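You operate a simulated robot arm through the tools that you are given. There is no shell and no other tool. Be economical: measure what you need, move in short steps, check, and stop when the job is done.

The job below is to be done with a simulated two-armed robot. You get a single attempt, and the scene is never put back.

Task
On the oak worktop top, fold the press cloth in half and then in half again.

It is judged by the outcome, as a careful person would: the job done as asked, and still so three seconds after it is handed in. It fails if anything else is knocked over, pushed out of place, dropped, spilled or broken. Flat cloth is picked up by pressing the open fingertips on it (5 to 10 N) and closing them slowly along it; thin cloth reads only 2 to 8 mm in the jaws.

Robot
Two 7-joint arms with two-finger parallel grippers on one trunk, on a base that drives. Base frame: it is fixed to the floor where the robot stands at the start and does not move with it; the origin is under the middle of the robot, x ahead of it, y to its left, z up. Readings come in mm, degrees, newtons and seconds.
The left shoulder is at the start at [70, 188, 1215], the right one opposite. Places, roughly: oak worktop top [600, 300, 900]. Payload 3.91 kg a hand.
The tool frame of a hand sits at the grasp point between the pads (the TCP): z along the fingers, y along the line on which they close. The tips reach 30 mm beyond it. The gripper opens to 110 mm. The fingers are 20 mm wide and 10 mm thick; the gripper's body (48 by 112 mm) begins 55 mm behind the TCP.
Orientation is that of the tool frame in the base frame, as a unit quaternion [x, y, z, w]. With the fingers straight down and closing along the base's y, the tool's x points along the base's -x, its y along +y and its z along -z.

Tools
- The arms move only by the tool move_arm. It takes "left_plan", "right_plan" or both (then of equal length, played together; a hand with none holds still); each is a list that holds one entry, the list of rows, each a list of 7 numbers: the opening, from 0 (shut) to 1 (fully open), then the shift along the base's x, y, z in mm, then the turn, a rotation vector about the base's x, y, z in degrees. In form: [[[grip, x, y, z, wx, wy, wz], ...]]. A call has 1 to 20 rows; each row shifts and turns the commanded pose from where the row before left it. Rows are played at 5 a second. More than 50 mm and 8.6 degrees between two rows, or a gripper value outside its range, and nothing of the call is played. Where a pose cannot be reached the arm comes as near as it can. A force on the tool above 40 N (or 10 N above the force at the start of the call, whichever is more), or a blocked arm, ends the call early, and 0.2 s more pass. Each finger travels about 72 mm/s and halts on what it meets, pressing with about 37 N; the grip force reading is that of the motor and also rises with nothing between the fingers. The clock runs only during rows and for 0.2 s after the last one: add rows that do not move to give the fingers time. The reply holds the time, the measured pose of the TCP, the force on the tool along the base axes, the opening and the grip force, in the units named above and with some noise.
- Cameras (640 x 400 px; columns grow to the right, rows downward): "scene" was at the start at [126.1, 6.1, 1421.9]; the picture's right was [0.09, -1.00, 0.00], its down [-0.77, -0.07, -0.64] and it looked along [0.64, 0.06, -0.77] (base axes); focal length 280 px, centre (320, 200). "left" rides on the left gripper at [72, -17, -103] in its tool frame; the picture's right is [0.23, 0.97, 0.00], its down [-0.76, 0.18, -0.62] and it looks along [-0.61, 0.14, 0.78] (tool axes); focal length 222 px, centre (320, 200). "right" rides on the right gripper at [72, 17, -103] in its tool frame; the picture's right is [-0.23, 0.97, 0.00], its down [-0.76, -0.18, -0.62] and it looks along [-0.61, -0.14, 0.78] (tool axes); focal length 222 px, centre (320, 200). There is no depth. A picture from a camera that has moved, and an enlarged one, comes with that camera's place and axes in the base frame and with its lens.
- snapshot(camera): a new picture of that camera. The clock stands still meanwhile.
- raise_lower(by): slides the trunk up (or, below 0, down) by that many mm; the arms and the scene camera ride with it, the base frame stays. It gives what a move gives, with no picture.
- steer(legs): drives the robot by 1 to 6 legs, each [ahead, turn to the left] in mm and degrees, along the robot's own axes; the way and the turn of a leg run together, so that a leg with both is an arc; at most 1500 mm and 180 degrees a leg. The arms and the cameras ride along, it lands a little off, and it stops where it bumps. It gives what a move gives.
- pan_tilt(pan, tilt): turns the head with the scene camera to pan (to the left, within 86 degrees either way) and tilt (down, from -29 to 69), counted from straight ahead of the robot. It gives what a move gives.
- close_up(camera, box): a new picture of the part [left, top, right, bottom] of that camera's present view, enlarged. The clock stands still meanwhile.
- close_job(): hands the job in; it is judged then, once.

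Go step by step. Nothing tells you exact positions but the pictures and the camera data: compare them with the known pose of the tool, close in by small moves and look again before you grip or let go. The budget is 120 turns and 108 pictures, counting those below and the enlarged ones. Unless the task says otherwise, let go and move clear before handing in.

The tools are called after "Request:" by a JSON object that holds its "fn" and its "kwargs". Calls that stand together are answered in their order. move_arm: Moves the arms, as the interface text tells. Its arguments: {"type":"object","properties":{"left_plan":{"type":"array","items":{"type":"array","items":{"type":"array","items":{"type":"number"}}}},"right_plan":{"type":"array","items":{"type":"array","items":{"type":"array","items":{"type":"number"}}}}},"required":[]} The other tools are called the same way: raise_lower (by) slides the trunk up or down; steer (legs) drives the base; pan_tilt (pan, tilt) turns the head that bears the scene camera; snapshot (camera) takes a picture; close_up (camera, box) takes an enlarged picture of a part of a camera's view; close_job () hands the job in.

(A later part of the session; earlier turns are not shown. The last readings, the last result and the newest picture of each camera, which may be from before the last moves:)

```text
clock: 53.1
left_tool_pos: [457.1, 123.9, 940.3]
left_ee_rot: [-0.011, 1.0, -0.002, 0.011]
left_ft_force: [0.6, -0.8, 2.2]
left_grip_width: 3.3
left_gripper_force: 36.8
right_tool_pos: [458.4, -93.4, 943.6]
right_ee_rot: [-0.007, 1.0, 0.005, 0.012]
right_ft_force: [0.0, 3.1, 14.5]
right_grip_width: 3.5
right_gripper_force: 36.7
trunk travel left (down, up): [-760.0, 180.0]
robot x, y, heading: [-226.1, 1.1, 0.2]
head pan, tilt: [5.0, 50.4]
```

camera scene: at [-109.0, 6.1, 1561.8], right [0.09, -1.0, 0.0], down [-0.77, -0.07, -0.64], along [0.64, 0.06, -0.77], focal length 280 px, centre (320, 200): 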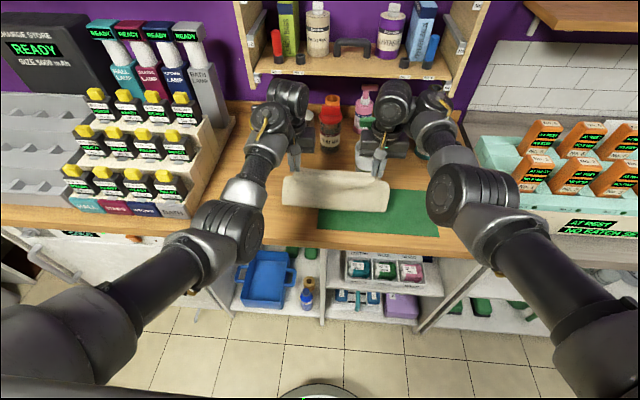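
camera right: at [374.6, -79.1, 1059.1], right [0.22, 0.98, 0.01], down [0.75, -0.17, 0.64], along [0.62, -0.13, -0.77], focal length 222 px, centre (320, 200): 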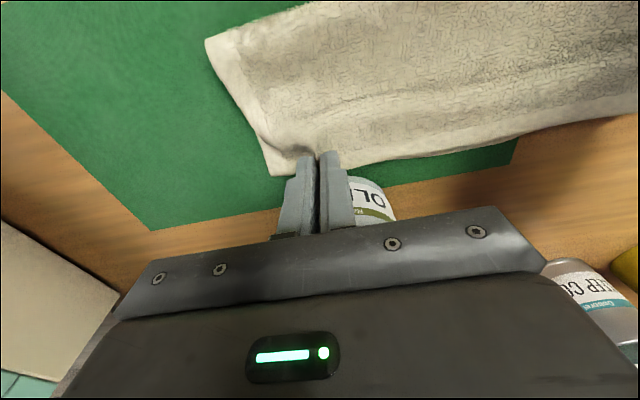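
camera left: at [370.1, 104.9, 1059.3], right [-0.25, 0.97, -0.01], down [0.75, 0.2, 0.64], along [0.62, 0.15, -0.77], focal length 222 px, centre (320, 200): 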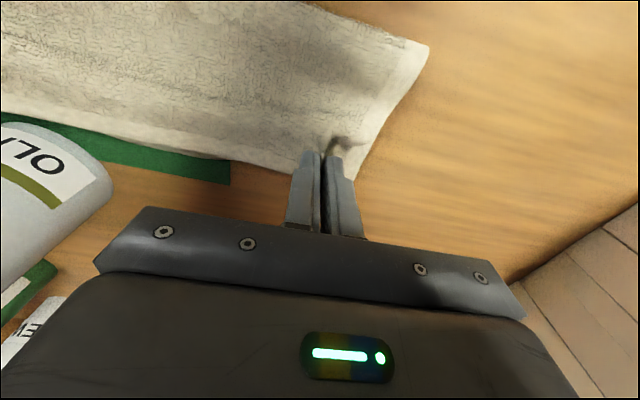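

Request:
{"fn": "move_arm", "kwargs": {"left_plan": [[[0.0, 0, 0, 0, 0, 0, 0], [0.05, 0, 0, 0, 0, 0, 0], [0.09, 0, 0, 0, 0, 0, 0], [0.13, 0, 0, 0, 0, 0, 0], [0.17, 0, 0, 0, 0, 0, 0], [0.21, 0, 0, 0, 0, 0, 0], [0.25, 0, 0, 0, 0, 0, 0], [0.25, 0, 0, 0, 0, 0, 0]]], "right_plan": [[[0.0, 0, 0, 1.5, 0, 0, 0], [0.05, 0, 0, 0, 0, 0, 0], [0.09, 0, 0, 0, 0, 0, 0], [0.13, 0, 0, 0, 0, 0, 0], [0.17, 0, 0, 0, 0, 0, 0], [0.21, 0, 0, 0, 0, 0, 0], [0.25, 0, 0, 0, 0, 0, 0], [0.25, 0, 0, 0, 0, 0, 0]]]}}

Request:
{"fn": "close_up", "kwargs": {"camera": "left", "box": [180, 30, 436, 190]}}

Request:
{"fn": "close_up", "kwargs": {"camera": "right", "box": [194, 30, 450, 190]}}

```text
clock: 54.9
left_tool_pos: [456.5, 123.3, 939.3]
left_ee_rot: [-0.011, 1.0, -0.001, 0.011]
left_ft_force: [-0.4, 0.9, 0.0]
left_grip_width: 27.2
left_gripper_force: 0.2
right_tool_pos: [457.7, -95.0, 944.6]
right_ee_rot: [-0.006, 1.0, 0.005, 0.011]
right_ft_force: [-1.7, 0.8, 11.7]
right_grip_width: 27.4
right_gripper_force: 0.1
trunk travel left (down, up): [-760.0, 180.0]
robot x, y, heading: [-221.2, 1.9, -0.0]
head pan, tilt: [5.0, 50.4]
```

```text
2.50 times, centred on (308, 110) of left
camera zoom: at [383.9, 105.0, 1041.1], right [-0.25, 0.97, -0.01], down [0.74, 0.2, 0.64], along [0.62, 0.15, -0.77], focal length 555 px, centre (350, 425)
```

zoom: 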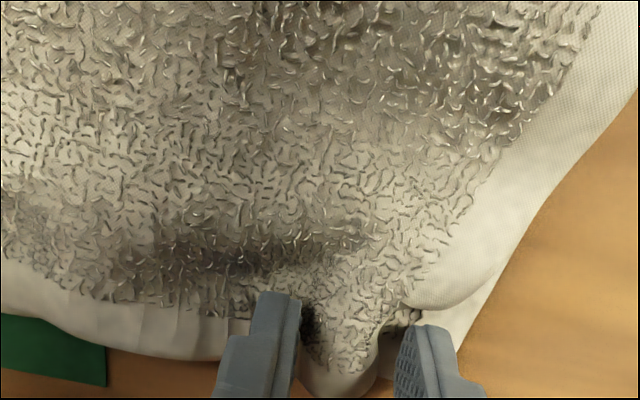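

```text
2.50 times, centred on (322, 110) of right
camera zoom: at [384.9, -79.1, 1045.3], right [0.22, 0.98, 0.01], down [0.75, -0.17, 0.64], along [0.63, -0.13, -0.77], focal length 555 px, centre (315, 425)
```

zoom: 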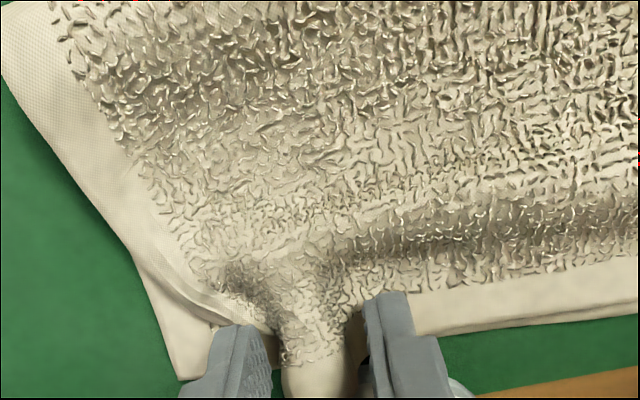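

Released; a small bump remains between the fingers. I'll lift straight up and look.

Request:
{"fn": "move_arm", "kwargs": {"left_plan": [[[0.25, 0, 0, 5, 0, 0, 0], [0.25, 0, 0, 10, 0, 0, 0], [0.25, 0, 0, 15, 0, 0, 0]]], "right_plan": [[[0.25, 0, 0, 5, 0, 0, 0], [0.25, 0, 0, 10, 0, 0, 0], [0.25, 0, 0, 15, 0, 0, 0]]]}}

Request:
{"fn": "raise_lower", "kwargs": {"by": 60}}

Request:
{"fn": "snapshot", "kwargs": {"camera": "left"}}

Request:
{"fn": "snapshot", "kwargs": {"camera": "right"}}

Request:
{"fn": "close_up", "kwargs": {"camera": "scene", "box": [240, 110, 432, 230]}}

```text
clock: 55.6
left_tool_pos: [460.2, 122.5, 957.8]
left_ee_rot: [-0.015, 1.0, -0.003, 0.013]
left_ft_force: [2.1, -10.2, -6.1]
left_grip_width: 27.4
left_gripper_force: 0.1
right_tool_pos: [458.8, -94.1, 964.6]
right_ee_rot: [-0.006, 1.0, 0.004, 0.01]
right_ft_force: [0.3, 0.7, -0.4]
right_grip_width: 27.4
right_gripper_force: 0.0
trunk travel left (down, up): [-760.0, 180.0]
robot x, y, heading: [-221.8, -1.0, -0.0]
head pan, tilt: [5.0, 50.4]
stopped in row 3 (left hand): the force on the tool passed its limit (the readings are from after the stop); the commanded pose is now the measured one
```

```text
clock: 56.6
left_tool_pos: [459.8, 124.0, 1019.0]
left_ee_rot: [-0.015, 1.0, -0.002, 0.013]
left_ft_force: [2.4, -17.2, -14.0]
left_grip_width: 27.4
left_gripper_force: 0.0
right_tool_pos: [459.4, -94.1, 1024.0]
right_ee_rot: [-0.006, 1.0, 0.004, 0.01]
right_ft_force: [-0.5, -0.6, -0.5]
right_grip_width: 27.3
right_gripper_force: 0.1
trunk travel left (down, up): [-820.0, 120.0]
robot x, y, heading: [-226.7, 1.4, 0.2]
head pan, tilt: [5.0, 50.4]
```

```text
40 pictures are left
camera left: at [386.8, 104.6, 1120.2], right [-0.25, 0.97, -0.01], down [0.74, 0.2, 0.64], along [0.62, 0.16, -0.77], focal length 222 px, centre (320, 200)
```

left: 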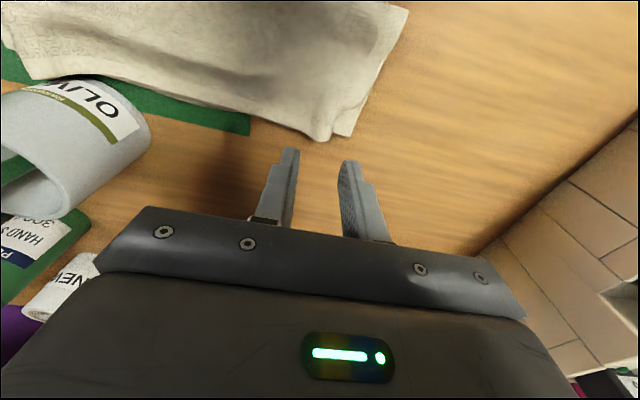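

```text
39 pictures are left
camera right: at [386.4, -79.8, 1125.9], right [0.22, 0.98, 0.01], down [0.75, -0.17, 0.64], along [0.62, -0.13, -0.77], focal length 222 px, centre (320, 200)
```

right: 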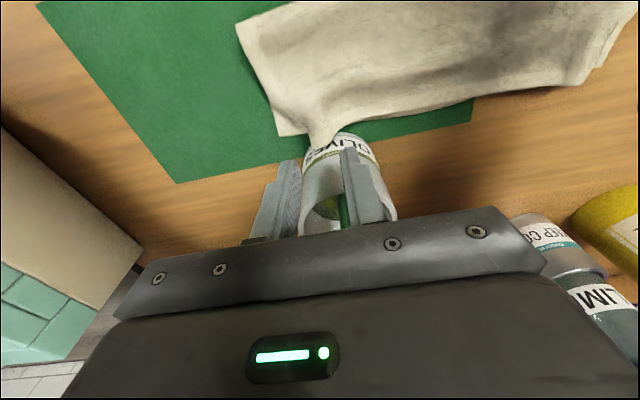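

```text
3.33 times, centred on (336, 170) of scene
camera zoom: at [-97.1, 6.4, 1516.9], right [0.09, -1.0, 0.0], down [-0.77, -0.07, -0.64], along [0.64, 0.06, -0.77], focal length 934 px, centre (267, 300)
```

zoom: 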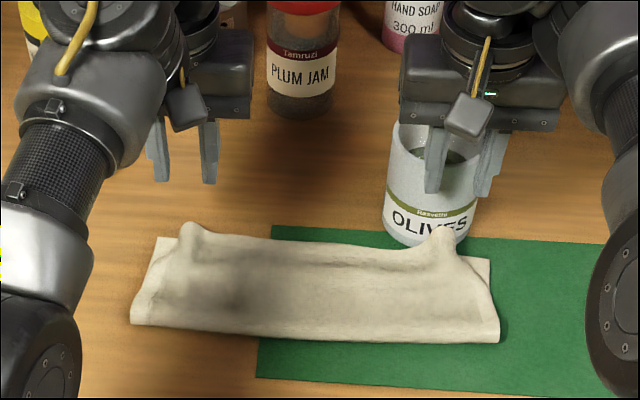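

The cloth is folded in half, but the OLIVES jar has been carried forward: it stood near x≈650 and is now near the cloth. I must understand that and put it back; looking closely.

Request:
{"fn": "close_up", "kwargs": {"camera": "right", "box": [240, 120, 432, 240]}}

Request:
{"fn": "close_up", "kwargs": {"camera": "scene", "box": [340, 60, 436, 190]}}

```text
3.33 times, centred on (336, 180) of right
camera zoom: at [386.4, -79.8, 1125.9], right [0.22, 0.98, 0.01], down [0.75, -0.17, 0.64], along [0.62, -0.13, -0.77], focal length 740 px, centre (267, 267)
```

zoom: 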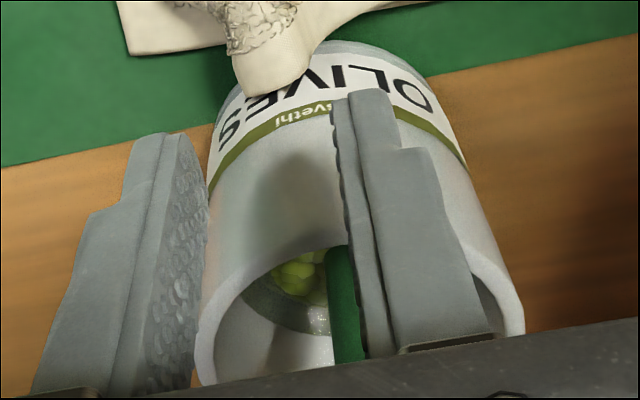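

```text
3.08 times, centred on (388, 125) of scene
camera zoom: at [-97.1, 6.4, 1516.9], right [0.09, -1.0, 0.0], down [-0.77, -0.07, -0.64], along [0.64, 0.06, -0.77], focal length 862 px, centre (111, 431)
```

zoom: 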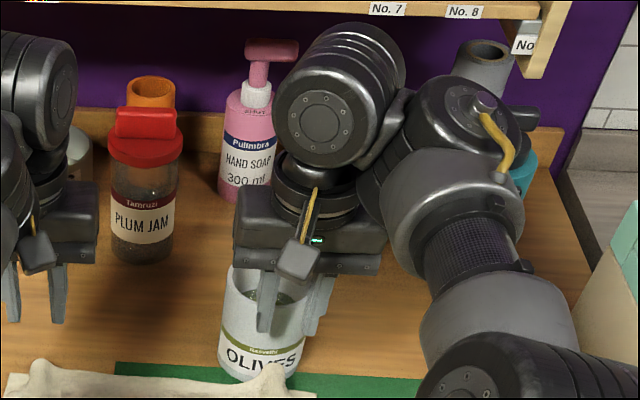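

The jar hung on the right gripper by its green stick for a while and now stands upright near (533, −90); it belonged at about (694, −77). I'll push it back low with an open, tilted finger cradle. First free the left arm and prepare the right.

Request:
{"fn": "move_arm", "kwargs": {"left_plan": [[[0.25, 0, 8, -8, 0, 0, 0], [0.25, 0, 12, -4, 0, 0, 0], [0.25, 0, 15, 0, 0, 0, 0], [0.25, 0, 15, 0, 0, 0, 0], [0.25, 0, 15, 0, 0, 0, 0]]], "right_plan": [[[0.4, -8, 0, 0, 0, -6, 0], [0.5, -8, 0, 0, 0, -6, 0], [0.6, -8, 0, 0, 0, -6, 0], [0.6, 0, 0, 0, 0, -6, 0], [0.6, 0, 0, 0, 0, -6, 0]]]}}

Request:
{"fn": "snapshot", "kwargs": {"camera": "right"}}

Request:
{"fn": "close_up", "kwargs": {"camera": "scene", "box": [280, 70, 440, 200]}}

```text
clock: 57.1
left_tool_pos: [459.3, 134.5, 1012.5]
left_ee_rot: [-0.016, 1.0, -0.003, 0.015]
left_ft_force: [4.1, -6.6, -7.0]
left_grip_width: 27.5
left_gripper_force: 0.1
right_tool_pos: [449.6, -93.5, 1025.6]
right_ee_rot: [-0.007, 0.997, 0.004, 0.071]
right_ft_force: [-0.5, -0.7, 0.8]
right_grip_width: 54.9
right_gripper_force: 0.0
trunk travel left (down, up): [-820.0, 120.0]
robot x, y, heading: [-222.3, -2.4, 0.3]
head pan, tilt: [5.0, 50.4]
stopped in row 2 (left hand): the force on the tool passed its limit (the readings are from after the stop); the commanded pose is now the measured one
```

```text
35 pictures are left
camera right: at [365.0, -78.6, 1117.1], right [0.21, 0.98, 0.04], down [0.67, -0.17, 0.72], along [0.71, -0.13, -0.69], focal length 222 px, centre (320, 200)
```

right: 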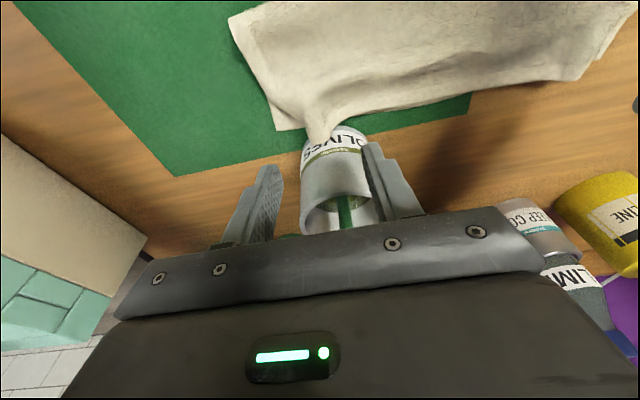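

```text
3.08 times, centred on (360, 135) of scene
camera zoom: at [-98.5, 7.7, 1517.1], right [0.09, -1.0, 0.0], down [-0.77, -0.07, -0.64], along [0.64, 0.06, -0.77], focal length 862 px, centre (197, 400)
```

zoom: 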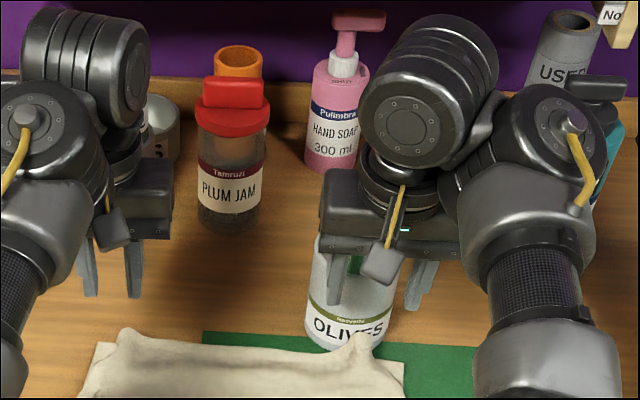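

The left arm is pinched on its own forearm; I'll move it down and forward to open it up.

Request:
{"fn": "move_arm", "kwargs": {"left_plan": [[[0.25, 4, -3, -4, 0, 0, 0], [0.25, 5, -3, -6, 0, 0, 0], [0.25, 5, 0, -8, 0, 0, 0], [0.25, 5, 0, -8, 0, 0, 0]]]}}

```text
clock: 58.1
left_tool_pos: [479.2, 127.3, 985.1]
left_ee_rot: [-0.017, 1.0, -0.003, 0.013]
left_ft_force: [-0.7, -0.3, 0.5]
left_grip_width: 27.4
left_gripper_force: 0.1
right_tool_pos: [450.2, -94.7, 1024.1]
right_ee_rot: [-0.005, 0.998, 0.004, 0.07]
right_ft_force: [-0.8, 0.0, -0.4]
right_grip_width: 55.0
right_gripper_force: 0.2
trunk travel left (down, up): [-820.0, 120.0]
robot x, y, heading: [-222.4, 0.8, -0.0]
head pan, tilt: [5.0, 50.4]
```

Freed. Now tilt the right hand to 30°, open its fingers to 66 mm and lower them in front of the jar.

Request:
{"fn": "move_arm", "kwargs": {"right_plan": [[[0.6, -4, 2, 0, 0, -7.5, 0], [0.6, -4, 2, 0, 0, -7.5, 0], [0.6, 0, 2, 0, 0, -7, 0], [0.6, 0, 0, -15, 0, 0, 0], [0.6, 0, 0, -15, 0, 0, 0], [0.6, 0, 0, -15, 0, 0, 0], [0.6, 0, 0, -12, 0, 0, 0], [0.6, 0, 0, 0, 0, 0, 0]]]}}

Request:
{"fn": "snapshot", "kwargs": {"camera": "right"}}

Request:
{"fn": "close_up", "kwargs": {"camera": "scene", "box": [280, 70, 440, 200]}}

```text
clock: 59.9
left_tool_pos: [479.5, 127.3, 984.3]
left_ee_rot: [-0.016, 1.0, -0.002, 0.013]
left_ft_force: [-0.2, -0.3, 0.0]
left_grip_width: 27.5
left_gripper_force: 0.1
right_tool_pos: [443.3, -89.2, 968.3]
right_ee_rot: [-0.007, 0.966, 0.003, 0.26]
right_ft_force: [0.3, 0.2, -0.6]
right_grip_width: 66.2
right_gripper_force: 0.0
trunk travel left (down, up): [-820.0, 120.0]
robot x, y, heading: [-223.8, 0.9, 0.0]
head pan, tilt: [5.0, 50.4]
```

```text
33 pictures are left
camera right: at [330.2, -73.9, 1020.3], right [0.18, 0.98, 0.12], down [0.35, -0.17, 0.92], along [0.92, -0.13, -0.37], focal length 222 px, centre (320, 200)
```

right: 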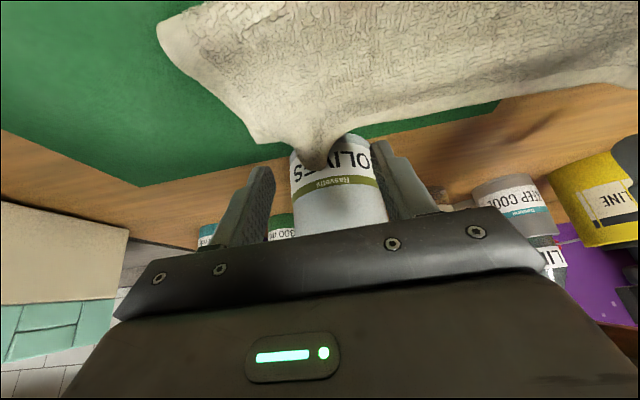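

```text
3.08 times, centred on (360, 135) of scene
camera zoom: at [-97.3, 6.4, 1516.9], right [0.09, -1.0, 0.0], down [-0.77, -0.07, -0.64], along [0.64, 0.06, -0.77], focal length 862 px, centre (197, 400)
```

zoom: 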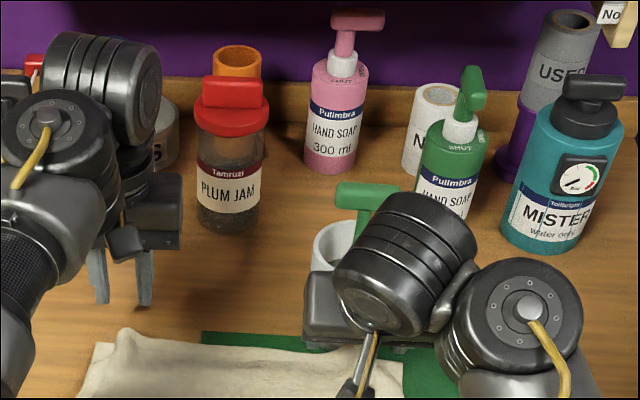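

The jar sits almost centred before the fingers. I'll shift 6 mm left, lower a bit more, and move up to contact.

Request:
{"fn": "move_arm", "kwargs": {"right_plan": [[[0.6, 0, 6, -4, 0, 0, 0], [0.6, 6, 0, -5, 0, 0, 0], [0.6, 10, 0, 0, 0, 0, 0], [0.6, 10, 0, 0, 0, 0, 0], [0.6, 6, 0, 0, 0, 0, 0], [0.6, 5, 0, 0, 0, 0, 0], [0.6, 5, 0, 0, 0, 0, 0], [0.6, 5, 0, 0, 0, 0, 0], [0.6, 0, 0, 0, 0, 0, 0]]]}}

Request:
{"fn": "snapshot", "kwargs": {"camera": "right"}}

```text
clock: 61.9
left_tool_pos: [480.2, 126.9, 984.7]
left_ee_rot: [-0.017, 1.0, -0.003, 0.014]
left_ft_force: [-0.1, -0.1, 0.2]
left_grip_width: 27.6
left_gripper_force: 0.0
right_tool_pos: [488.6, -82.6, 959.0]
right_ee_rot: [-0.007, 0.966, 0.003, 0.26]
right_ft_force: [-1.6, 0.0, -0.5]
right_grip_width: 66.8
right_gripper_force: 0.9
trunk travel left (down, up): [-820.0, 120.0]
robot x, y, heading: [-223.4, -2.6, -0.3]
head pan, tilt: [5.0, 50.4]
```

```text
31 pictures are left
camera right: at [376.0, -67.3, 1010.7], right [0.18, 0.98, 0.12], down [0.35, -0.17, 0.92], along [0.92, -0.13, -0.37], focal length 222 px, centre (320, 200)
```

right: 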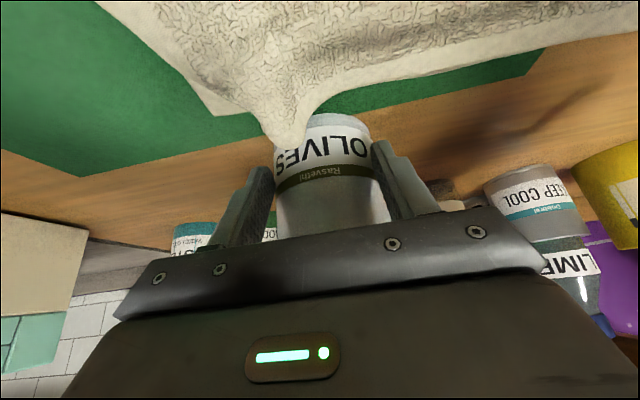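

In the cradle with light contact. Pushing forward with the base in two steps.

Request:
{"fn": "steer", "kwargs": {"legs": [[50, 0]]}}

Request:
{"fn": "steer", "kwargs": {"legs": [[45, 0]]}}

Request:
{"fn": "snapshot", "kwargs": {"camera": "scene"}}

Request:
{"fn": "snapshot", "kwargs": {"camera": "right"}}

```text
clock: 62.9
left_tool_pos: [519.9, 127.9, 990.2]
left_ee_rot: [-0.016, 1.0, -0.003, 0.019]
left_ft_force: [0.1, 0.0, -0.4]
left_grip_width: 27.5
left_gripper_force: 0.1
right_tool_pos: [528.0, -82.2, 964.2]
right_ee_rot: [-0.008, 0.964, 0.003, 0.264]
right_ft_force: [-0.8, -0.2, 1.1]
right_grip_width: 66.1
right_gripper_force: 0.1
trunk travel left (down, up): [-820.0, 120.0]
robot x, y, heading: [-174.4, -1.0, 0.3]
head pan, tilt: [5.0, 50.4]
```

```text
clock: 63.8
left_tool_pos: [561.3, 128.3, 994.3]
left_ee_rot: [-0.016, 1.0, -0.003, 0.021]
left_ft_force: [0.8, -1.5, -0.4]
left_grip_width: 27.7
left_gripper_force: 0.0
right_tool_pos: [570.1, -80.0, 967.9]
right_ee_rot: [-0.007, 0.964, 0.003, 0.266]
right_ft_force: [-0.8, 0.4, 1.1]
right_grip_width: 66.2
right_gripper_force: 0.1
trunk travel left (down, up): [-820.0, 120.0]
robot x, y, heading: [-133.1, -1.2, 0.2]
head pan, tilt: [5.0, 50.4]
```

```text
30 pictures are left
camera scene: at [-15.3, 6.7, 1517.9], right [0.09, -1.0, 0.0], down [-0.76, -0.07, -0.64], along [0.64, 0.06, -0.77], focal length 280 px, centre (320, 200)
```

scene: 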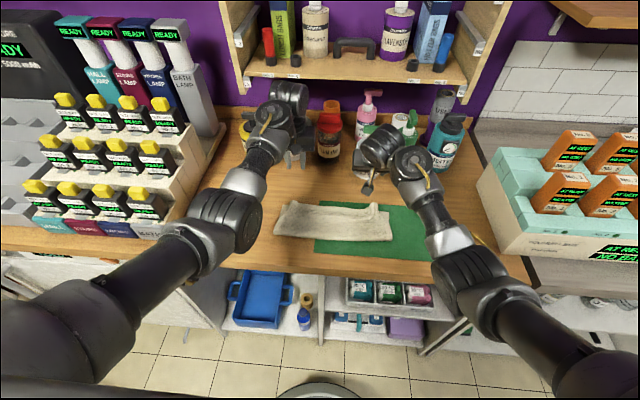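

```text
29 pictures are left
camera right: at [456.4, -66.4, 1018.4], right [0.18, 0.98, 0.12], down [0.34, -0.17, 0.93], along [0.92, -0.13, -0.36], focal length 222 px, centre (320, 200)
```

right: 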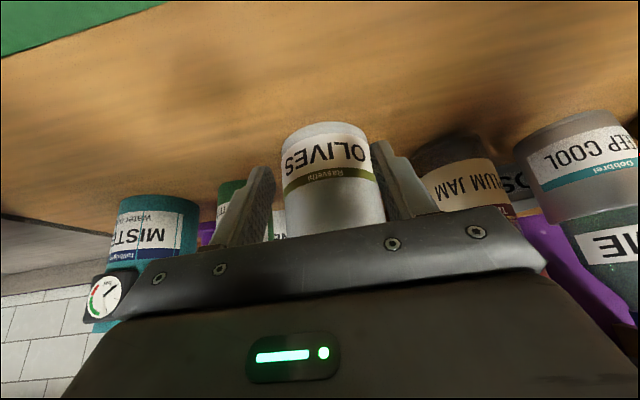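

It slides upright. Its front is at x≈595, so about 55 mm more, with the arm.

Request:
{"fn": "move_arm", "kwargs": {"right_plan": [[[0.6, 6, 1, 0, 0, 0, 0], [0.6, 6, 1, 0, 0, 0, 0], [0.6, 6, 1, 0, 0, 0, 0], [0.6, 6, 1, 0, 0, 0, 0], [0.6, 6, 1, 0, 0, 0, 0], [0.6, 6, 0, 0, 0, 0, 0], [0.6, 6, 0, 0, 0, 0, 0], [0.6, 6, 0, 0, 0, 0, 0], [0.6, 0, 0, 0, 0, 0, 0]]]}}

Request:
{"fn": "snapshot", "kwargs": {"camera": "right"}}

```text
clock: 65.8
left_tool_pos: [567.3, 127.8, 988.8]
left_ee_rot: [-0.016, 1.0, -0.003, 0.017]
left_ft_force: [0.4, -0.1, 0.1]
left_grip_width: 27.2
left_gripper_force: 0.1
right_tool_pos: [624.2, -75.6, 962.1]
right_ee_rot: [-0.007, 0.965, 0.004, 0.263]
right_ft_force: [-0.1, -0.4, 0.6]
right_grip_width: 66.7
right_gripper_force: 0.4
trunk travel left (down, up): [-820.0, 120.0]
robot x, y, heading: [-128.7, 1.3, 0.2]
head pan, tilt: [5.0, 50.4]
```

```text
28 pictures are left
camera right: at [511.7, -61.5, 1013.6], right [0.18, 0.98, 0.12], down [0.34, -0.17, 0.92], along [0.92, -0.13, -0.37], focal length 222 px, centre (320, 200)
```

right: 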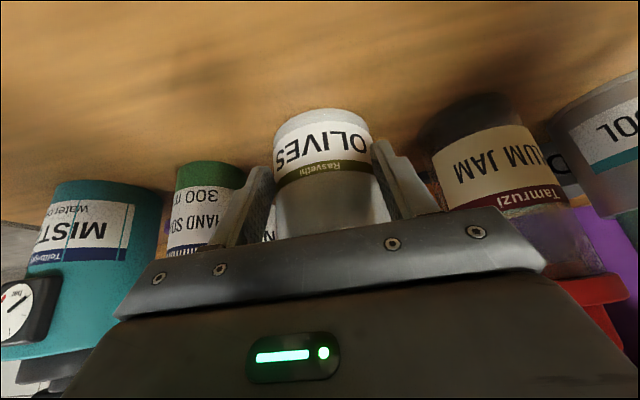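

Compared with the PLUM jar it needs about 9 mm more forward and 7 mm to the right.

Request:
{"fn": "move_arm", "kwargs": {"right_plan": [[[0.6, 3, -3, 0, 0, 0, 0], [0.6, 3, -3, 0, 0, 0, 0], [0.6, 4, -3, 0, 0, 0, 0], [0.6, 0, 0, 0, 0, 0, 0]]]}}

Request:
{"fn": "move_arm", "kwargs": {"right_plan": [[[0.6, -8, 0, 0, 0, 0, 0], [0.6, -12, 0, 0, 0, 0, 0], [0.6, -20, 0, 0, 0, 0, 0], [0.6, -20, 0, 0, 0, 0, 0], [0.6, -10, 0, 0, 0, 0, 0], [0.6, 0, 0, 0, 0, 0, 0]]]}}

Request:
{"fn": "steer", "kwargs": {"legs": [[-120, 0]]}}

Request:
{"fn": "snapshot", "kwargs": {"camera": "scene"}}

```text
clock: 66.8
left_tool_pos: [568.3, 126.7, 987.3]
left_ee_rot: [-0.017, 1.0, -0.003, 0.017]
left_ft_force: [-0.1, 0.6, -0.5]
left_grip_width: 27.7
left_gripper_force: 0.1
right_tool_pos: [635.2, -84.4, 960.0]
right_ee_rot: [-0.008, 0.965, 0.004, 0.263]
right_ft_force: [-0.2, 0.6, 0.0]
right_grip_width: 66.8
right_gripper_force: 1.2
trunk travel left (down, up): [-820.0, 120.0]
robot x, y, heading: [-128.9, 0.4, 0.1]
head pan, tilt: [5.0, 50.4]
```

```text
clock: 68.2
left_tool_pos: [568.0, 128.4, 987.7]
left_ee_rot: [-0.017, 1.0, -0.003, 0.017]
left_ft_force: [0.7, -0.8, -0.7]
left_grip_width: 27.3
left_gripper_force: 0.0
right_tool_pos: [566.1, -84.9, 962.1]
right_ee_rot: [-0.007, 0.965, 0.004, 0.262]
right_ft_force: [1.2, 1.2, 0.5]
right_grip_width: 65.8
right_gripper_force: 0.1
trunk travel left (down, up): [-820.0, 120.0]
robot x, y, heading: [-130.4, -1.0, 0.2]
head pan, tilt: [5.0, 50.4]
```

```text
clock: 69.4
left_tool_pos: [448.5, 128.1, 988.4]
left_ee_rot: [-0.017, 1.0, -0.004, 0.018]
left_ft_force: [0.6, 0.9, 0.1]
left_grip_width: 27.8
left_gripper_force: 0.2
right_tool_pos: [446.6, -83.3, 962.8]
right_ee_rot: [-0.008, 0.964, 0.004, 0.264]
right_ft_force: [-0.5, 0.0, 0.5]
right_grip_width: 66.2
right_gripper_force: 0.1
trunk travel left (down, up): [-820.0, 120.0]
robot x, y, heading: [-246.5, -1.7, 0.1]
head pan, tilt: [5.0, 50.4]
```

```text
27 pictures are left
camera scene: at [-124.1, 6.5, 1517.1], right [0.09, -1.0, 0.0], down [-0.77, -0.07, -0.64], along [0.64, 0.06, -0.77], focal length 280 px, centre (320, 200)
```

scene: 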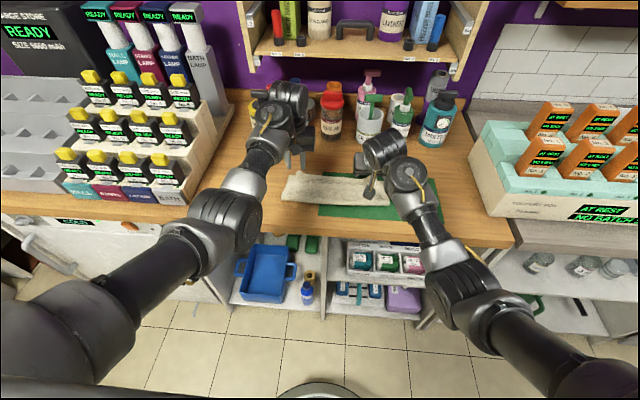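

The jar is back in the row. I'll zoom to check its place against its neighbours and see the cloth.

Request:
{"fn": "close_up", "kwargs": {"camera": "scene", "box": [270, 60, 470, 185]}}

Request:
{"fn": "close_up", "kwargs": {"camera": "scene", "box": [270, 150, 450, 230]}}

```text
3.20 times, centred on (370, 122) of scene
camera zoom: at [-124.1, 6.5, 1517.1], right [0.09, -1.0, 0.0], down [-0.77, -0.07, -0.64], along [0.64, 0.06, -0.77], focal length 896 px, centre (160, 448)
```

zoom: 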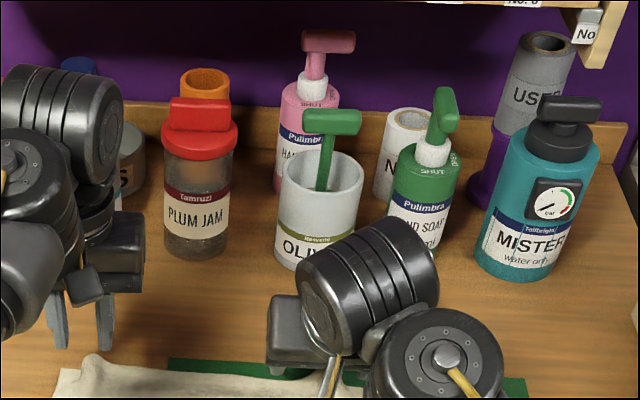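

```text
3.56 times, centred on (360, 190) of scene
camera zoom: at [-124.1, 6.5, 1517.1], right [0.09, -1.0, 0.0], down [-0.77, -0.07, -0.64], along [0.64, 0.06, -0.77], focal length 996 px, centre (178, 236)
```

zoom: 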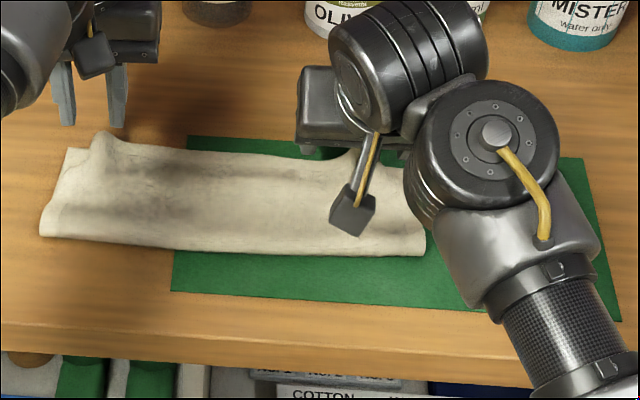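

The jar is back between PLUM JAM and HAND SOAP, and the mat hasn't moved. The cloth is a neat half (x 377–477, y −143–160). Next I'll park the right hand out of the way, then fold the left end over with the left hand.

Request:
{"fn": "move_arm", "kwargs": {"right_plan": [[[0.6, 0, 0, 20, 0, 0, 0], [0.6, 0, 0, 30, 0, 0, 0], [0.6, 0, 0, 30, 0, 0, 0], [0.6, 0, -30, 10, 0, 0, 0], [0.4, -15, -35, 0, 0, 0, 0], [0.3, -20, -35, 0, 0, 0, 0], [0.3, -30, -30, 0, 0, 0, 0], [0.3, -30, -10, 0, 0, 0, 0], [0.3, -30, 0, 0, 0, 0, 0], [0.3, -30, 0, 0, 0, 0, 0]]], "left_plan": [[[0.45, 0, 5, 0, 0, 0, 0], [0.45, 0, 5, 0, 0, 0, 0], [0.45, 0, 5, 0, 0, 0, 0], [0.45, -5, 3, 0, 0, 0, 0], [0.45, -5, 2, 0, -4, 0, 0], [0.45, -5, 0, 0, -4, 0, 0], [0.45, -5, 0, 0, 0, 0, 0], [0.45, 0, 0, 0, 0, 0, 0], [0.45, 0, 0, 0, 0, 0, 0], [0.45, 0, 0, 0, 0, 0, 0]]]}}

Request:
{"fn": "snapshot", "kwargs": {"camera": "left"}}

```text
clock: 70.8
left_tool_pos: [437.7, 146.9, 990.5]
left_ee_rot: [-0.025, 0.997, -0.065, 0.02]
left_ft_force: [6.3, -8.3, -9.6]
left_grip_width: 49.4
left_gripper_force: 0.1
right_tool_pos: [418.4, -175.3, 1052.0]
right_ee_rot: [-0.009, 0.964, 0.005, 0.264]
right_ft_force: [0.1, -0.3, 0.2]
right_grip_width: 32.9
right_gripper_force: 0.1
trunk travel left (down, up): [-820.0, 120.0]
robot x, y, heading: [-244.4, 4.0, -0.1]
head pan, tilt: [5.0, 50.4]
stopped in row 6 (left hand): the force on the tool passed its limit (the readings are from after the stop); the commanded pose is now the measured one
```

```text
24 pictures are left
camera left: at [362.3, 139.3, 1091.1], right [-0.27, 0.95, -0.14], down [0.73, 0.3, 0.62], along [0.63, 0.07, -0.77], focal length 222 px, centre (320, 200)
```

left: 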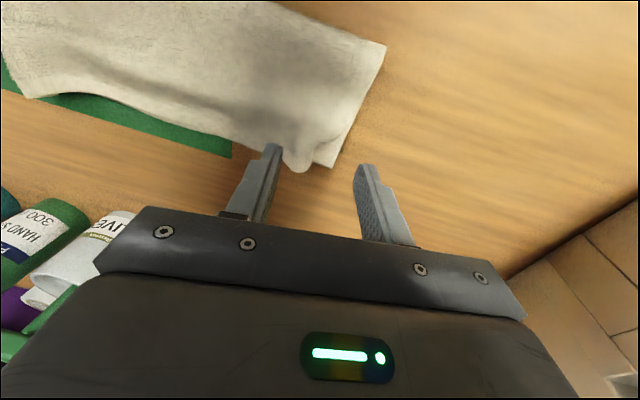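

The left arm pinches itself when drawn in, so I'll keep its pose a bit extended and use base and trunk for the travel. Finishing parking the right hand.

Request:
{"fn": "move_arm", "kwargs": {"right_plan": [[[0.3, -20, -20, 10, 0, 0, 0], [0.3, -25, -25, 10, 0, 0, 0], [0.3, -25, -20, 10, 0, 0, 0], [0.3, -25, 0, 10, 0, 0, 0], [0.3, -25, 0, 0, 0, 0, 0]]], "left_plan": [[[0.45, 6, -2, -6, 0, 0, 0], [0.45, 8, 0, -6, 0, 0, 0], [0.45, 8, 0, -4, 0, 0, 0], [0.45, 0, 0, 0, 0, 0, 0], [0.45, 0, 0, 0, 0, 0, 0]]]}}

Request:
{"fn": "steer", "kwargs": {"legs": [[-32, 0]]}}

Request:
{"fn": "snapshot", "kwargs": {"camera": "left"}}

```text
clock: 71.3
left_tool_pos: [445.4, 143.8, 980.7]
left_ee_rot: [-0.024, 0.998, -0.064, 0.018]
left_ft_force: [-0.3, 0.9, 0.7]
left_grip_width: 49.6
left_gripper_force: 0.0
right_tool_pos: [389.1, -207.1, 1067.6]
right_ee_rot: [0.0, 0.962, 0.008, 0.271]
right_ft_force: [23.2, 14.2, -17.1]
right_grip_width: 32.7
right_gripper_force: 0.0
trunk travel left (down, up): [-820.0, 120.0]
robot x, y, heading: [-251.5, 1.9, 0.3]
head pan, tilt: [5.0, 50.4]
stopped in row 2 (right hand): the force on the tool passed its limit (the readings are from after the stop); the commanded pose is now the measured one
```

```text
clock: 72.2
left_tool_pos: [423.2, 145.8, 979.5]
left_ee_rot: [-0.025, 0.997, -0.064, 0.018]
left_ft_force: [-0.2, 1.0, 0.2]
left_grip_width: 49.2
left_gripper_force: 0.1
right_tool_pos: [370.3, -203.5, 1066.2]
right_ee_rot: [0.0, 0.962, 0.008, 0.271]
right_ft_force: [8.9, 6.0, -6.8]
right_grip_width: 33.0
right_gripper_force: 0.1
trunk travel left (down, up): [-820.0, 120.0]
robot x, y, heading: [-272.7, -1.7, 0.1]
head pan, tilt: [5.0, 50.4]
stopped in leg 1: the force on the tool passed its limit (the readings are from after the stop); the commanded pose is now the measured one
```

```text
23 pictures are left
camera left: at [350.7, 138.8, 1081.6], right [-0.27, 0.95, -0.13], down [0.73, 0.3, 0.62], along [0.63, 0.07, -0.77], focal length 222 px, centre (320, 200)
```

left: 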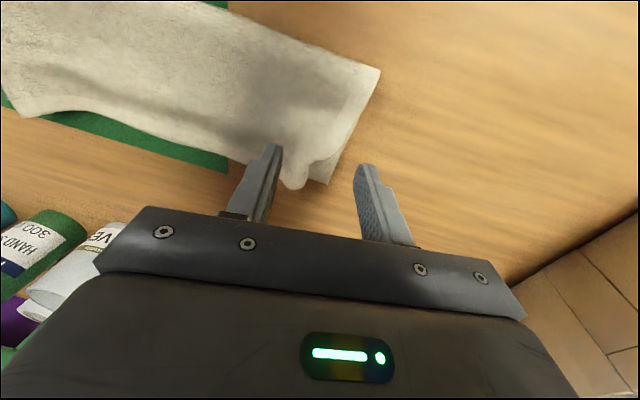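

The left hand stands well over the middle of the left end (edge y≈157). I'll free the right arm from its pinch and lower the trunk to just above the table.

Request:
{"fn": "move_arm", "kwargs": {"right_plan": [[[0.3, 6, 3, -5, 0, 0, 0], [0.3, 6, 3, -5, 0, 0, 0], [0.3, 4, 2, -4, 0, 0, 0]]]}}

Request:
{"fn": "raise_lower", "kwargs": {"by": -38}}

Request:
{"fn": "snapshot", "kwargs": {"camera": "left"}}

```text
clock: 73.0
left_tool_pos: [424.2, 145.1, 979.8]
left_ee_rot: [-0.023, 0.997, -0.065, 0.019]
left_ft_force: [-0.5, -1.0, 0.1]
left_grip_width: 49.6
left_gripper_force: 0.1
right_tool_pos: [385.2, -196.8, 1053.2]
right_ee_rot: [0.0, 0.962, 0.008, 0.271]
right_ft_force: [-0.3, 0.7, 0.4]
right_grip_width: 33.0
right_gripper_force: 0.0
trunk travel left (down, up): [-820.0, 120.0]
robot x, y, heading: [-271.6, 1.1, 0.3]
head pan, tilt: [5.0, 50.4]
```

```text
clock: 73.8
left_tool_pos: [424.7, 145.9, 941.7]
left_ee_rot: [-0.025, 0.997, -0.065, 0.018]
left_ft_force: [0.1, 1.1, -0.5]
left_grip_width: 49.6
left_gripper_force: 0.0
right_tool_pos: [385.8, -197.2, 1014.4]
right_ee_rot: [0.0, 0.962, 0.009, 0.272]
right_ft_force: [-0.3, -0.7, 0.0]
right_grip_width: 33.2
right_gripper_force: 0.1
trunk travel left (down, up): [-782.0, 158.0]
robot x, y, heading: [-272.0, 1.1, 0.3]
head pan, tilt: [5.0, 50.4]
```

```text
22 pictures are left
camera left: at [350.0, 138.7, 1044.1], right [-0.27, 0.95, -0.13], down [0.73, 0.3, 0.62], along [0.63, 0.07, -0.77], focal length 222 px, centre (320, 200)
```

left: 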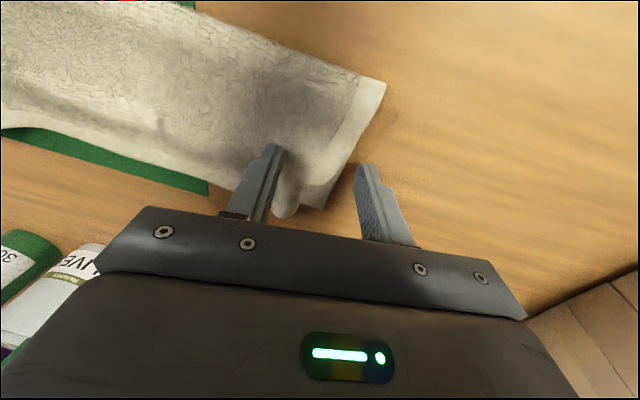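

Fingers straddle the edge. Lowering in small steps to contact.

Request:
{"fn": "move_arm", "kwargs": {"left_plan": [[[0.45, 0, 0, -2, 0, 0, 0], [0.45, 0, 0, -2, 0, 0, 0], [0.45, 0, 0, -1.5, 0, 0, 0], [0.45, 0, 0, 0, 0, 0, 0]]]}}

```text
clock: 74.8
left_tool_pos: [423.9, 144.9, 936.6]
left_ee_rot: [-0.024, 0.997, -0.066, 0.018]
left_ft_force: [0.4, -0.3, 0.0]
left_grip_width: 49.4
left_gripper_force: 0.0
right_tool_pos: [386.1, -197.2, 1014.5]
right_ee_rot: [0.0, 0.962, 0.008, 0.271]
right_ft_force: [-0.9, 0.2, -0.5]
right_grip_width: 33.0
right_gripper_force: 0.1
trunk travel left (down, up): [-782.0, 158.0]
robot x, y, heading: [-272.2, -1.5, 0.3]
head pan, tilt: [5.0, 50.4]
```

Request:
{"fn": "move_arm", "kwargs": {"left_plan": [[[0.45, 0, 0, -1.5, 0, 0, 0], [0.45, 0, 0, -1, 0, 0, 0], [0.45, 0, 0, 0, 0, 0, 0]]]}}

```text
clock: 75.6
left_tool_pos: [425.4, 146.1, 934.6]
left_ee_rot: [-0.024, 0.997, -0.065, 0.018]
left_ft_force: [0.4, 0.8, 3.6]
left_grip_width: 49.7
left_gripper_force: 0.0
right_tool_pos: [384.8, -197.3, 1013.9]
right_ee_rot: [0.0, 0.962, 0.009, 0.272]
right_ft_force: [-0.2, -0.3, -0.3]
right_grip_width: 33.1
right_gripper_force: 0.1
trunk travel left (down, up): [-782.0, 158.0]
robot x, y, heading: [-268.8, -1.4, 0.1]
head pan, tilt: [5.0, 50.4]
```

Light contact at 3.6 N; pressing slightly more and closing slowly.

Request:
{"fn": "move_arm", "kwargs": {"left_plan": [[[0.42, 0, 0, -0.6, 0, 0, 0], [0.38, 0, 0, 0, 0, 0, 0], [0.34, 0, 0, 0, 0, 0, 0], [0.3, 0, 0, 0, 0, 0, 0], [0.26, 0, 0, 0, 0, 0, 0], [0.22, 0, 0, 0, 0, 0, 0], [0.18, 0, 0, 0, 0, 0, 0], [0.14, 0, 0, 0, 0, 0, 0], [0.1, 0, 0, 0, 0, 0, 0], [0.06, 0, 0, 0, 0, 0, 0], [0.03, 0, 0, 0, 0, 0, 0], [0.0, 0, 0, 0, 0, 0, 0], [0.0, 0, 0, 0, 0, 0, 0]]]}}

Request:
{"fn": "close_up", "kwargs": {"camera": "left", "box": [220, 60, 412, 180]}}

```text
clock: 78.4
left_tool_pos: [424.3, 145.6, 934.2]
left_ee_rot: [-0.024, 0.997, -0.065, 0.018]
left_ft_force: [1.5, -2.2, 8.5]
left_grip_width: 7.6
left_gripper_force: 36.9
right_tool_pos: [385.9, -197.3, 1013.5]
right_ee_rot: [0.0, 0.963, 0.009, 0.271]
right_ft_force: [-0.4, -0.4, -0.2]
right_grip_width: 33.0
right_gripper_force: 0.1
trunk travel left (down, up): [-782.0, 158.0]
robot x, y, heading: [-271.2, -2.6, 0.4]
head pan, tilt: [5.0, 50.4]
```

```text
3.33 times, centred on (316, 120) of left
camera zoom: at [349.7, 138.0, 1036.1], right [-0.27, 0.95, -0.13], down [0.73, 0.29, 0.62], along [0.63, 0.07, -0.77], focal length 740 px, centre (333, 467)
```

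zoom: 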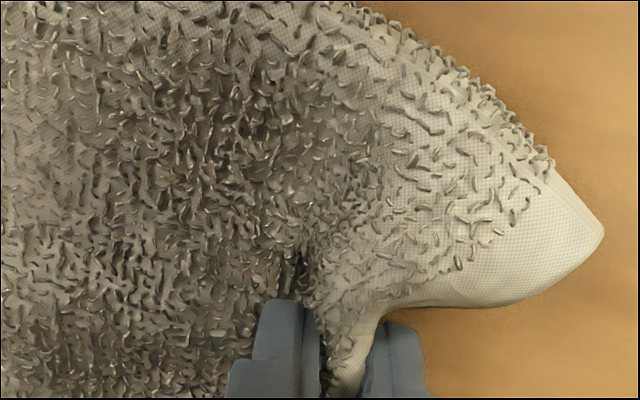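

7.6 mm in the jaws – both layers. Lifting and swinging the edge over by trunk and base turn.

Request:
{"fn": "raise_lower", "kwargs": {"by": 50}}

Request:
{"fn": "steer", "kwargs": {"legs": [[0, -3]]}}

Request:
{"fn": "raise_lower", "kwargs": {"by": 45}}

Request:
{"fn": "snapshot", "kwargs": {"camera": "scene"}}

```text
clock: 79.3
left_tool_pos: [425.4, 146.4, 982.2]
left_ee_rot: [-0.024, 0.997, -0.066, 0.017]
left_ft_force: [0.4, -0.5, 0.5]
left_grip_width: 7.8
left_gripper_force: 37.1
right_tool_pos: [385.0, -197.8, 1064.6]
right_ee_rot: [0.0, 0.963, 0.008, 0.27]
right_ft_force: [0.2, -0.1, -0.2]
right_grip_width: 32.9
right_gripper_force: 0.0
trunk travel left (down, up): [-832.0, 108.0]
robot x, y, heading: [-269.5, 0.1, 0.3]
head pan, tilt: [5.0, 50.4]
```

```text
clock: 80.1
left_tool_pos: [430.5, 112.4, 982.3]
left_ee_rot: [0.0, 0.998, -0.065, 0.015]
left_ft_force: [-0.1, -0.2, 0.4]
left_grip_width: 7.7
left_gripper_force: 37.5
right_tool_pos: [375.5, -226.8, 1064.8]
right_ee_rot: [0.024, 0.962, -0.001, 0.272]
right_ft_force: [0.5, 0.4, -0.4]
right_grip_width: 33.1
right_gripper_force: 0.1
trunk travel left (down, up): [-832.0, 108.0]
robot x, y, heading: [-268.9, -3.8, -2.6]
head pan, tilt: [5.0, 50.4]
```

```text
clock: 81.0
left_tool_pos: [430.9, 110.5, 1028.0]
left_ee_rot: [0.001, 0.998, -0.066, 0.015]
left_ft_force: [0.2, -0.4, -1.0]
left_grip_width: 7.7
left_gripper_force: 36.8
right_tool_pos: [374.6, -228.5, 1108.9]
right_ee_rot: [0.024, 0.962, 0.002, 0.271]
right_ft_force: [0.4, -0.2, -0.6]
right_grip_width: 33.0
right_gripper_force: 0.1
trunk travel left (down, up): [-877.0, 63.0]
robot x, y, heading: [-267.5, 0.0, -2.7]
head pan, tilt: [5.0, 50.4]
```

```text
20 pictures are left
camera scene: at [-142.8, -0.4, 1573.8], right [0.04, -1.0, 0.0], down [-0.77, -0.03, -0.64], along [0.64, 0.03, -0.77], focal length 280 px, centre (320, 200)
```

scene: 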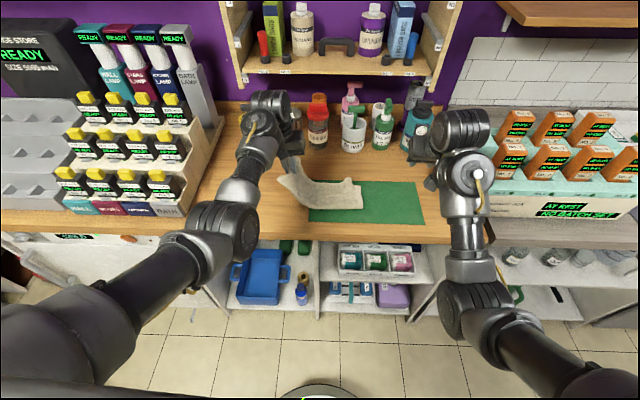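

Both layers come up together. Continuing the swing over the middle.

Request:
{"fn": "steer", "kwargs": {"legs": [[0, -4]]}}

Request:
{"fn": "raise_lower", "kwargs": {"by": 20}}

Request:
{"fn": "steer", "kwargs": {"legs": [[0, -5]]}}

Request:
{"fn": "steer", "kwargs": {"legs": [[0, -4]]}}

Request:
{"fn": "snapshot", "kwargs": {"camera": "scene"}}

```text
clock: 81.9
left_tool_pos: [437.5, 64.8, 1027.4]
left_ee_rot: [0.034, 0.997, -0.067, 0.013]
left_ft_force: [-0.5, 0.9, -0.5]
left_grip_width: 7.7
left_gripper_force: 36.6
right_tool_pos: [357.5, -269.9, 1111.7]
right_ee_rot: [0.056, 0.961, -0.009, 0.272]
right_ft_force: [-0.1, 0.1, 0.4]
right_grip_width: 33.2
right_gripper_force: 0.0
trunk travel left (down, up): [-877.0, 63.0]
robot x, y, heading: [-272.9, -2.0, -6.7]
head pan, tilt: [5.0, 50.4]
```

```text
clock: 82.5
left_tool_pos: [436.5, 62.9, 1048.4]
left_ee_rot: [0.034, 0.997, -0.066, 0.014]
left_ft_force: [-0.4, -0.3, 0.1]
left_grip_width: 7.8
left_gripper_force: 36.9
right_tool_pos: [357.9, -273.9, 1130.3]
right_ee_rot: [0.057, 0.961, -0.008, 0.272]
right_ft_force: [-0.4, 0.3, -0.1]
right_grip_width: 32.9
right_gripper_force: 0.1
trunk travel left (down, up): [-897.0, 43.0]
robot x, y, heading: [-265.0, 3.2, -6.6]
head pan, tilt: [5.0, 50.4]
```

```text
clock: 83.4
left_tool_pos: [441.0, 5.2, 1047.3]
left_ee_rot: [0.076, 0.995, -0.067, 0.01]
left_ft_force: [0.7, 0.1, 0.0]
left_grip_width: 7.7
left_gripper_force: 37.1
right_tool_pos: [332.2, -322.1, 1129.7]
right_ee_rot: [0.097, 0.958, -0.021, 0.27]
right_ft_force: [0.1, 0.8, 0.4]
right_grip_width: 33.1
right_gripper_force: 0.1
trunk travel left (down, up): [-897.0, 43.0]
robot x, y, heading: [-269.3, -4.0, -11.5]
head pan, tilt: [5.0, 50.4]
```

```text
clock: 84.3
left_tool_pos: [439.3, -44.9, 1048.0]
left_ee_rot: [0.112, 0.991, -0.067, 0.008]
left_ft_force: [0.0, 0.4, -0.4]
left_grip_width: 7.9
left_gripper_force: 37.4
right_tool_pos: [308.4, -364.7, 1130.5]
right_ee_rot: [0.131, 0.953, -0.03, 0.27]
right_ft_force: [0.3, 0.4, -0.6]
right_grip_width: 32.9
right_gripper_force: 0.0
trunk travel left (down, up): [-897.0, 43.0]
robot x, y, heading: [-267.6, -1.8, -15.7]
head pan, tilt: [5.0, 50.4]
```

```text
19 pictures are left
camera scene: at [-145.6, -25.8, 1593.9], right [-0.18, -0.98, 0.0], down [-0.76, 0.14, -0.64], along [0.63, -0.12, -0.77], focal length 280 px, centre (320, 200)
```

scene: 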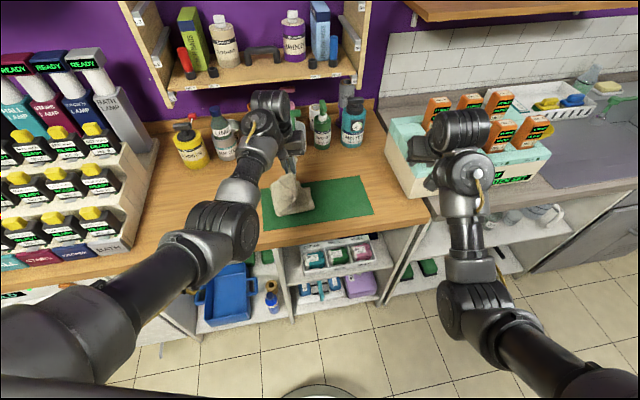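

Fold is forming; zooming in on the cloth before lowering.

Request:
{"fn": "close_up", "kwargs": {"camera": "scene", "box": [220, 120, 380, 240]}}

```text
3.33 times, centred on (300, 180) of scene
camera zoom: at [-145.6, -25.8, 1593.9], right [-0.18, -0.98, 0.0], down [-0.76, 0.14, -0.64], along [0.63, -0.12, -0.77], focal length 934 px, centre (387, 267)
```

zoom: 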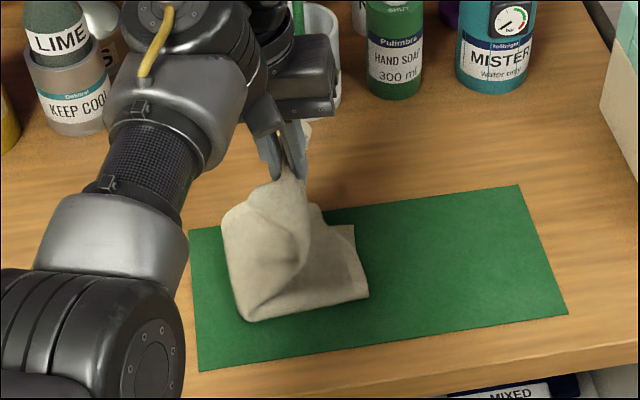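

The lower half is only ~125 mm long, with extra in the upper part, so I'll swing back a little to lay more of it before coming over.

Request:
{"fn": "steer", "kwargs": {"legs": [[0, 6.5]]}}

Request:
{"fn": "raise_lower", "kwargs": {"by": -12}}

Request:
{"fn": "close_up", "kwargs": {"camera": "scene", "box": [220, 120, 380, 240]}}

```text
clock: 85.3
left_tool_pos: [439.6, 32.1, 1048.1]
left_ee_rot: [0.054, 0.996, -0.064, 0.012]
left_ft_force: [-1.0, -1.0, -0.1]
left_grip_width: 7.9
left_gripper_force: 36.9
right_tool_pos: [344.9, -299.7, 1129.6]
right_ee_rot: [0.077, 0.96, -0.012, 0.271]
right_ft_force: [0.0, 0.1, 0.2]
right_grip_width: 33.0
right_gripper_force: 0.1
trunk travel left (down, up): [-897.0, 43.0]
robot x, y, heading: [-268.7, 0.2, -9.0]
head pan, tilt: [5.0, 50.4]
```

```text
clock: 85.9
left_tool_pos: [439.4, 34.0, 1036.2]
left_ee_rot: [0.056, 0.996, -0.066, 0.012]
left_ft_force: [0.7, -1.2, 0.1]
left_grip_width: 7.5
left_gripper_force: 37.4
right_tool_pos: [345.4, -299.2, 1116.6]
right_ee_rot: [0.077, 0.959, -0.013, 0.271]
right_ft_force: [0.9, 0.1, -0.1]
right_grip_width: 33.0
right_gripper_force: 0.0
trunk travel left (down, up): [-885.0, 55.0]
robot x, y, heading: [-268.6, -1.7, -8.8]
head pan, tilt: [5.0, 50.4]
```

```text
3.33 times, centred on (300, 180) of scene
camera zoom: at [-143.9, -14.8, 1581.8], right [-0.07, -1.0, 0.0], down [-0.77, 0.05, -0.64], along [0.64, -0.04, -0.77], focal length 934 px, centre (387, 267)
```

zoom: 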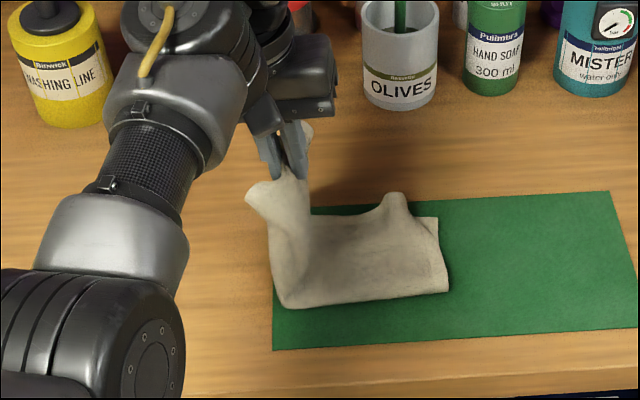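

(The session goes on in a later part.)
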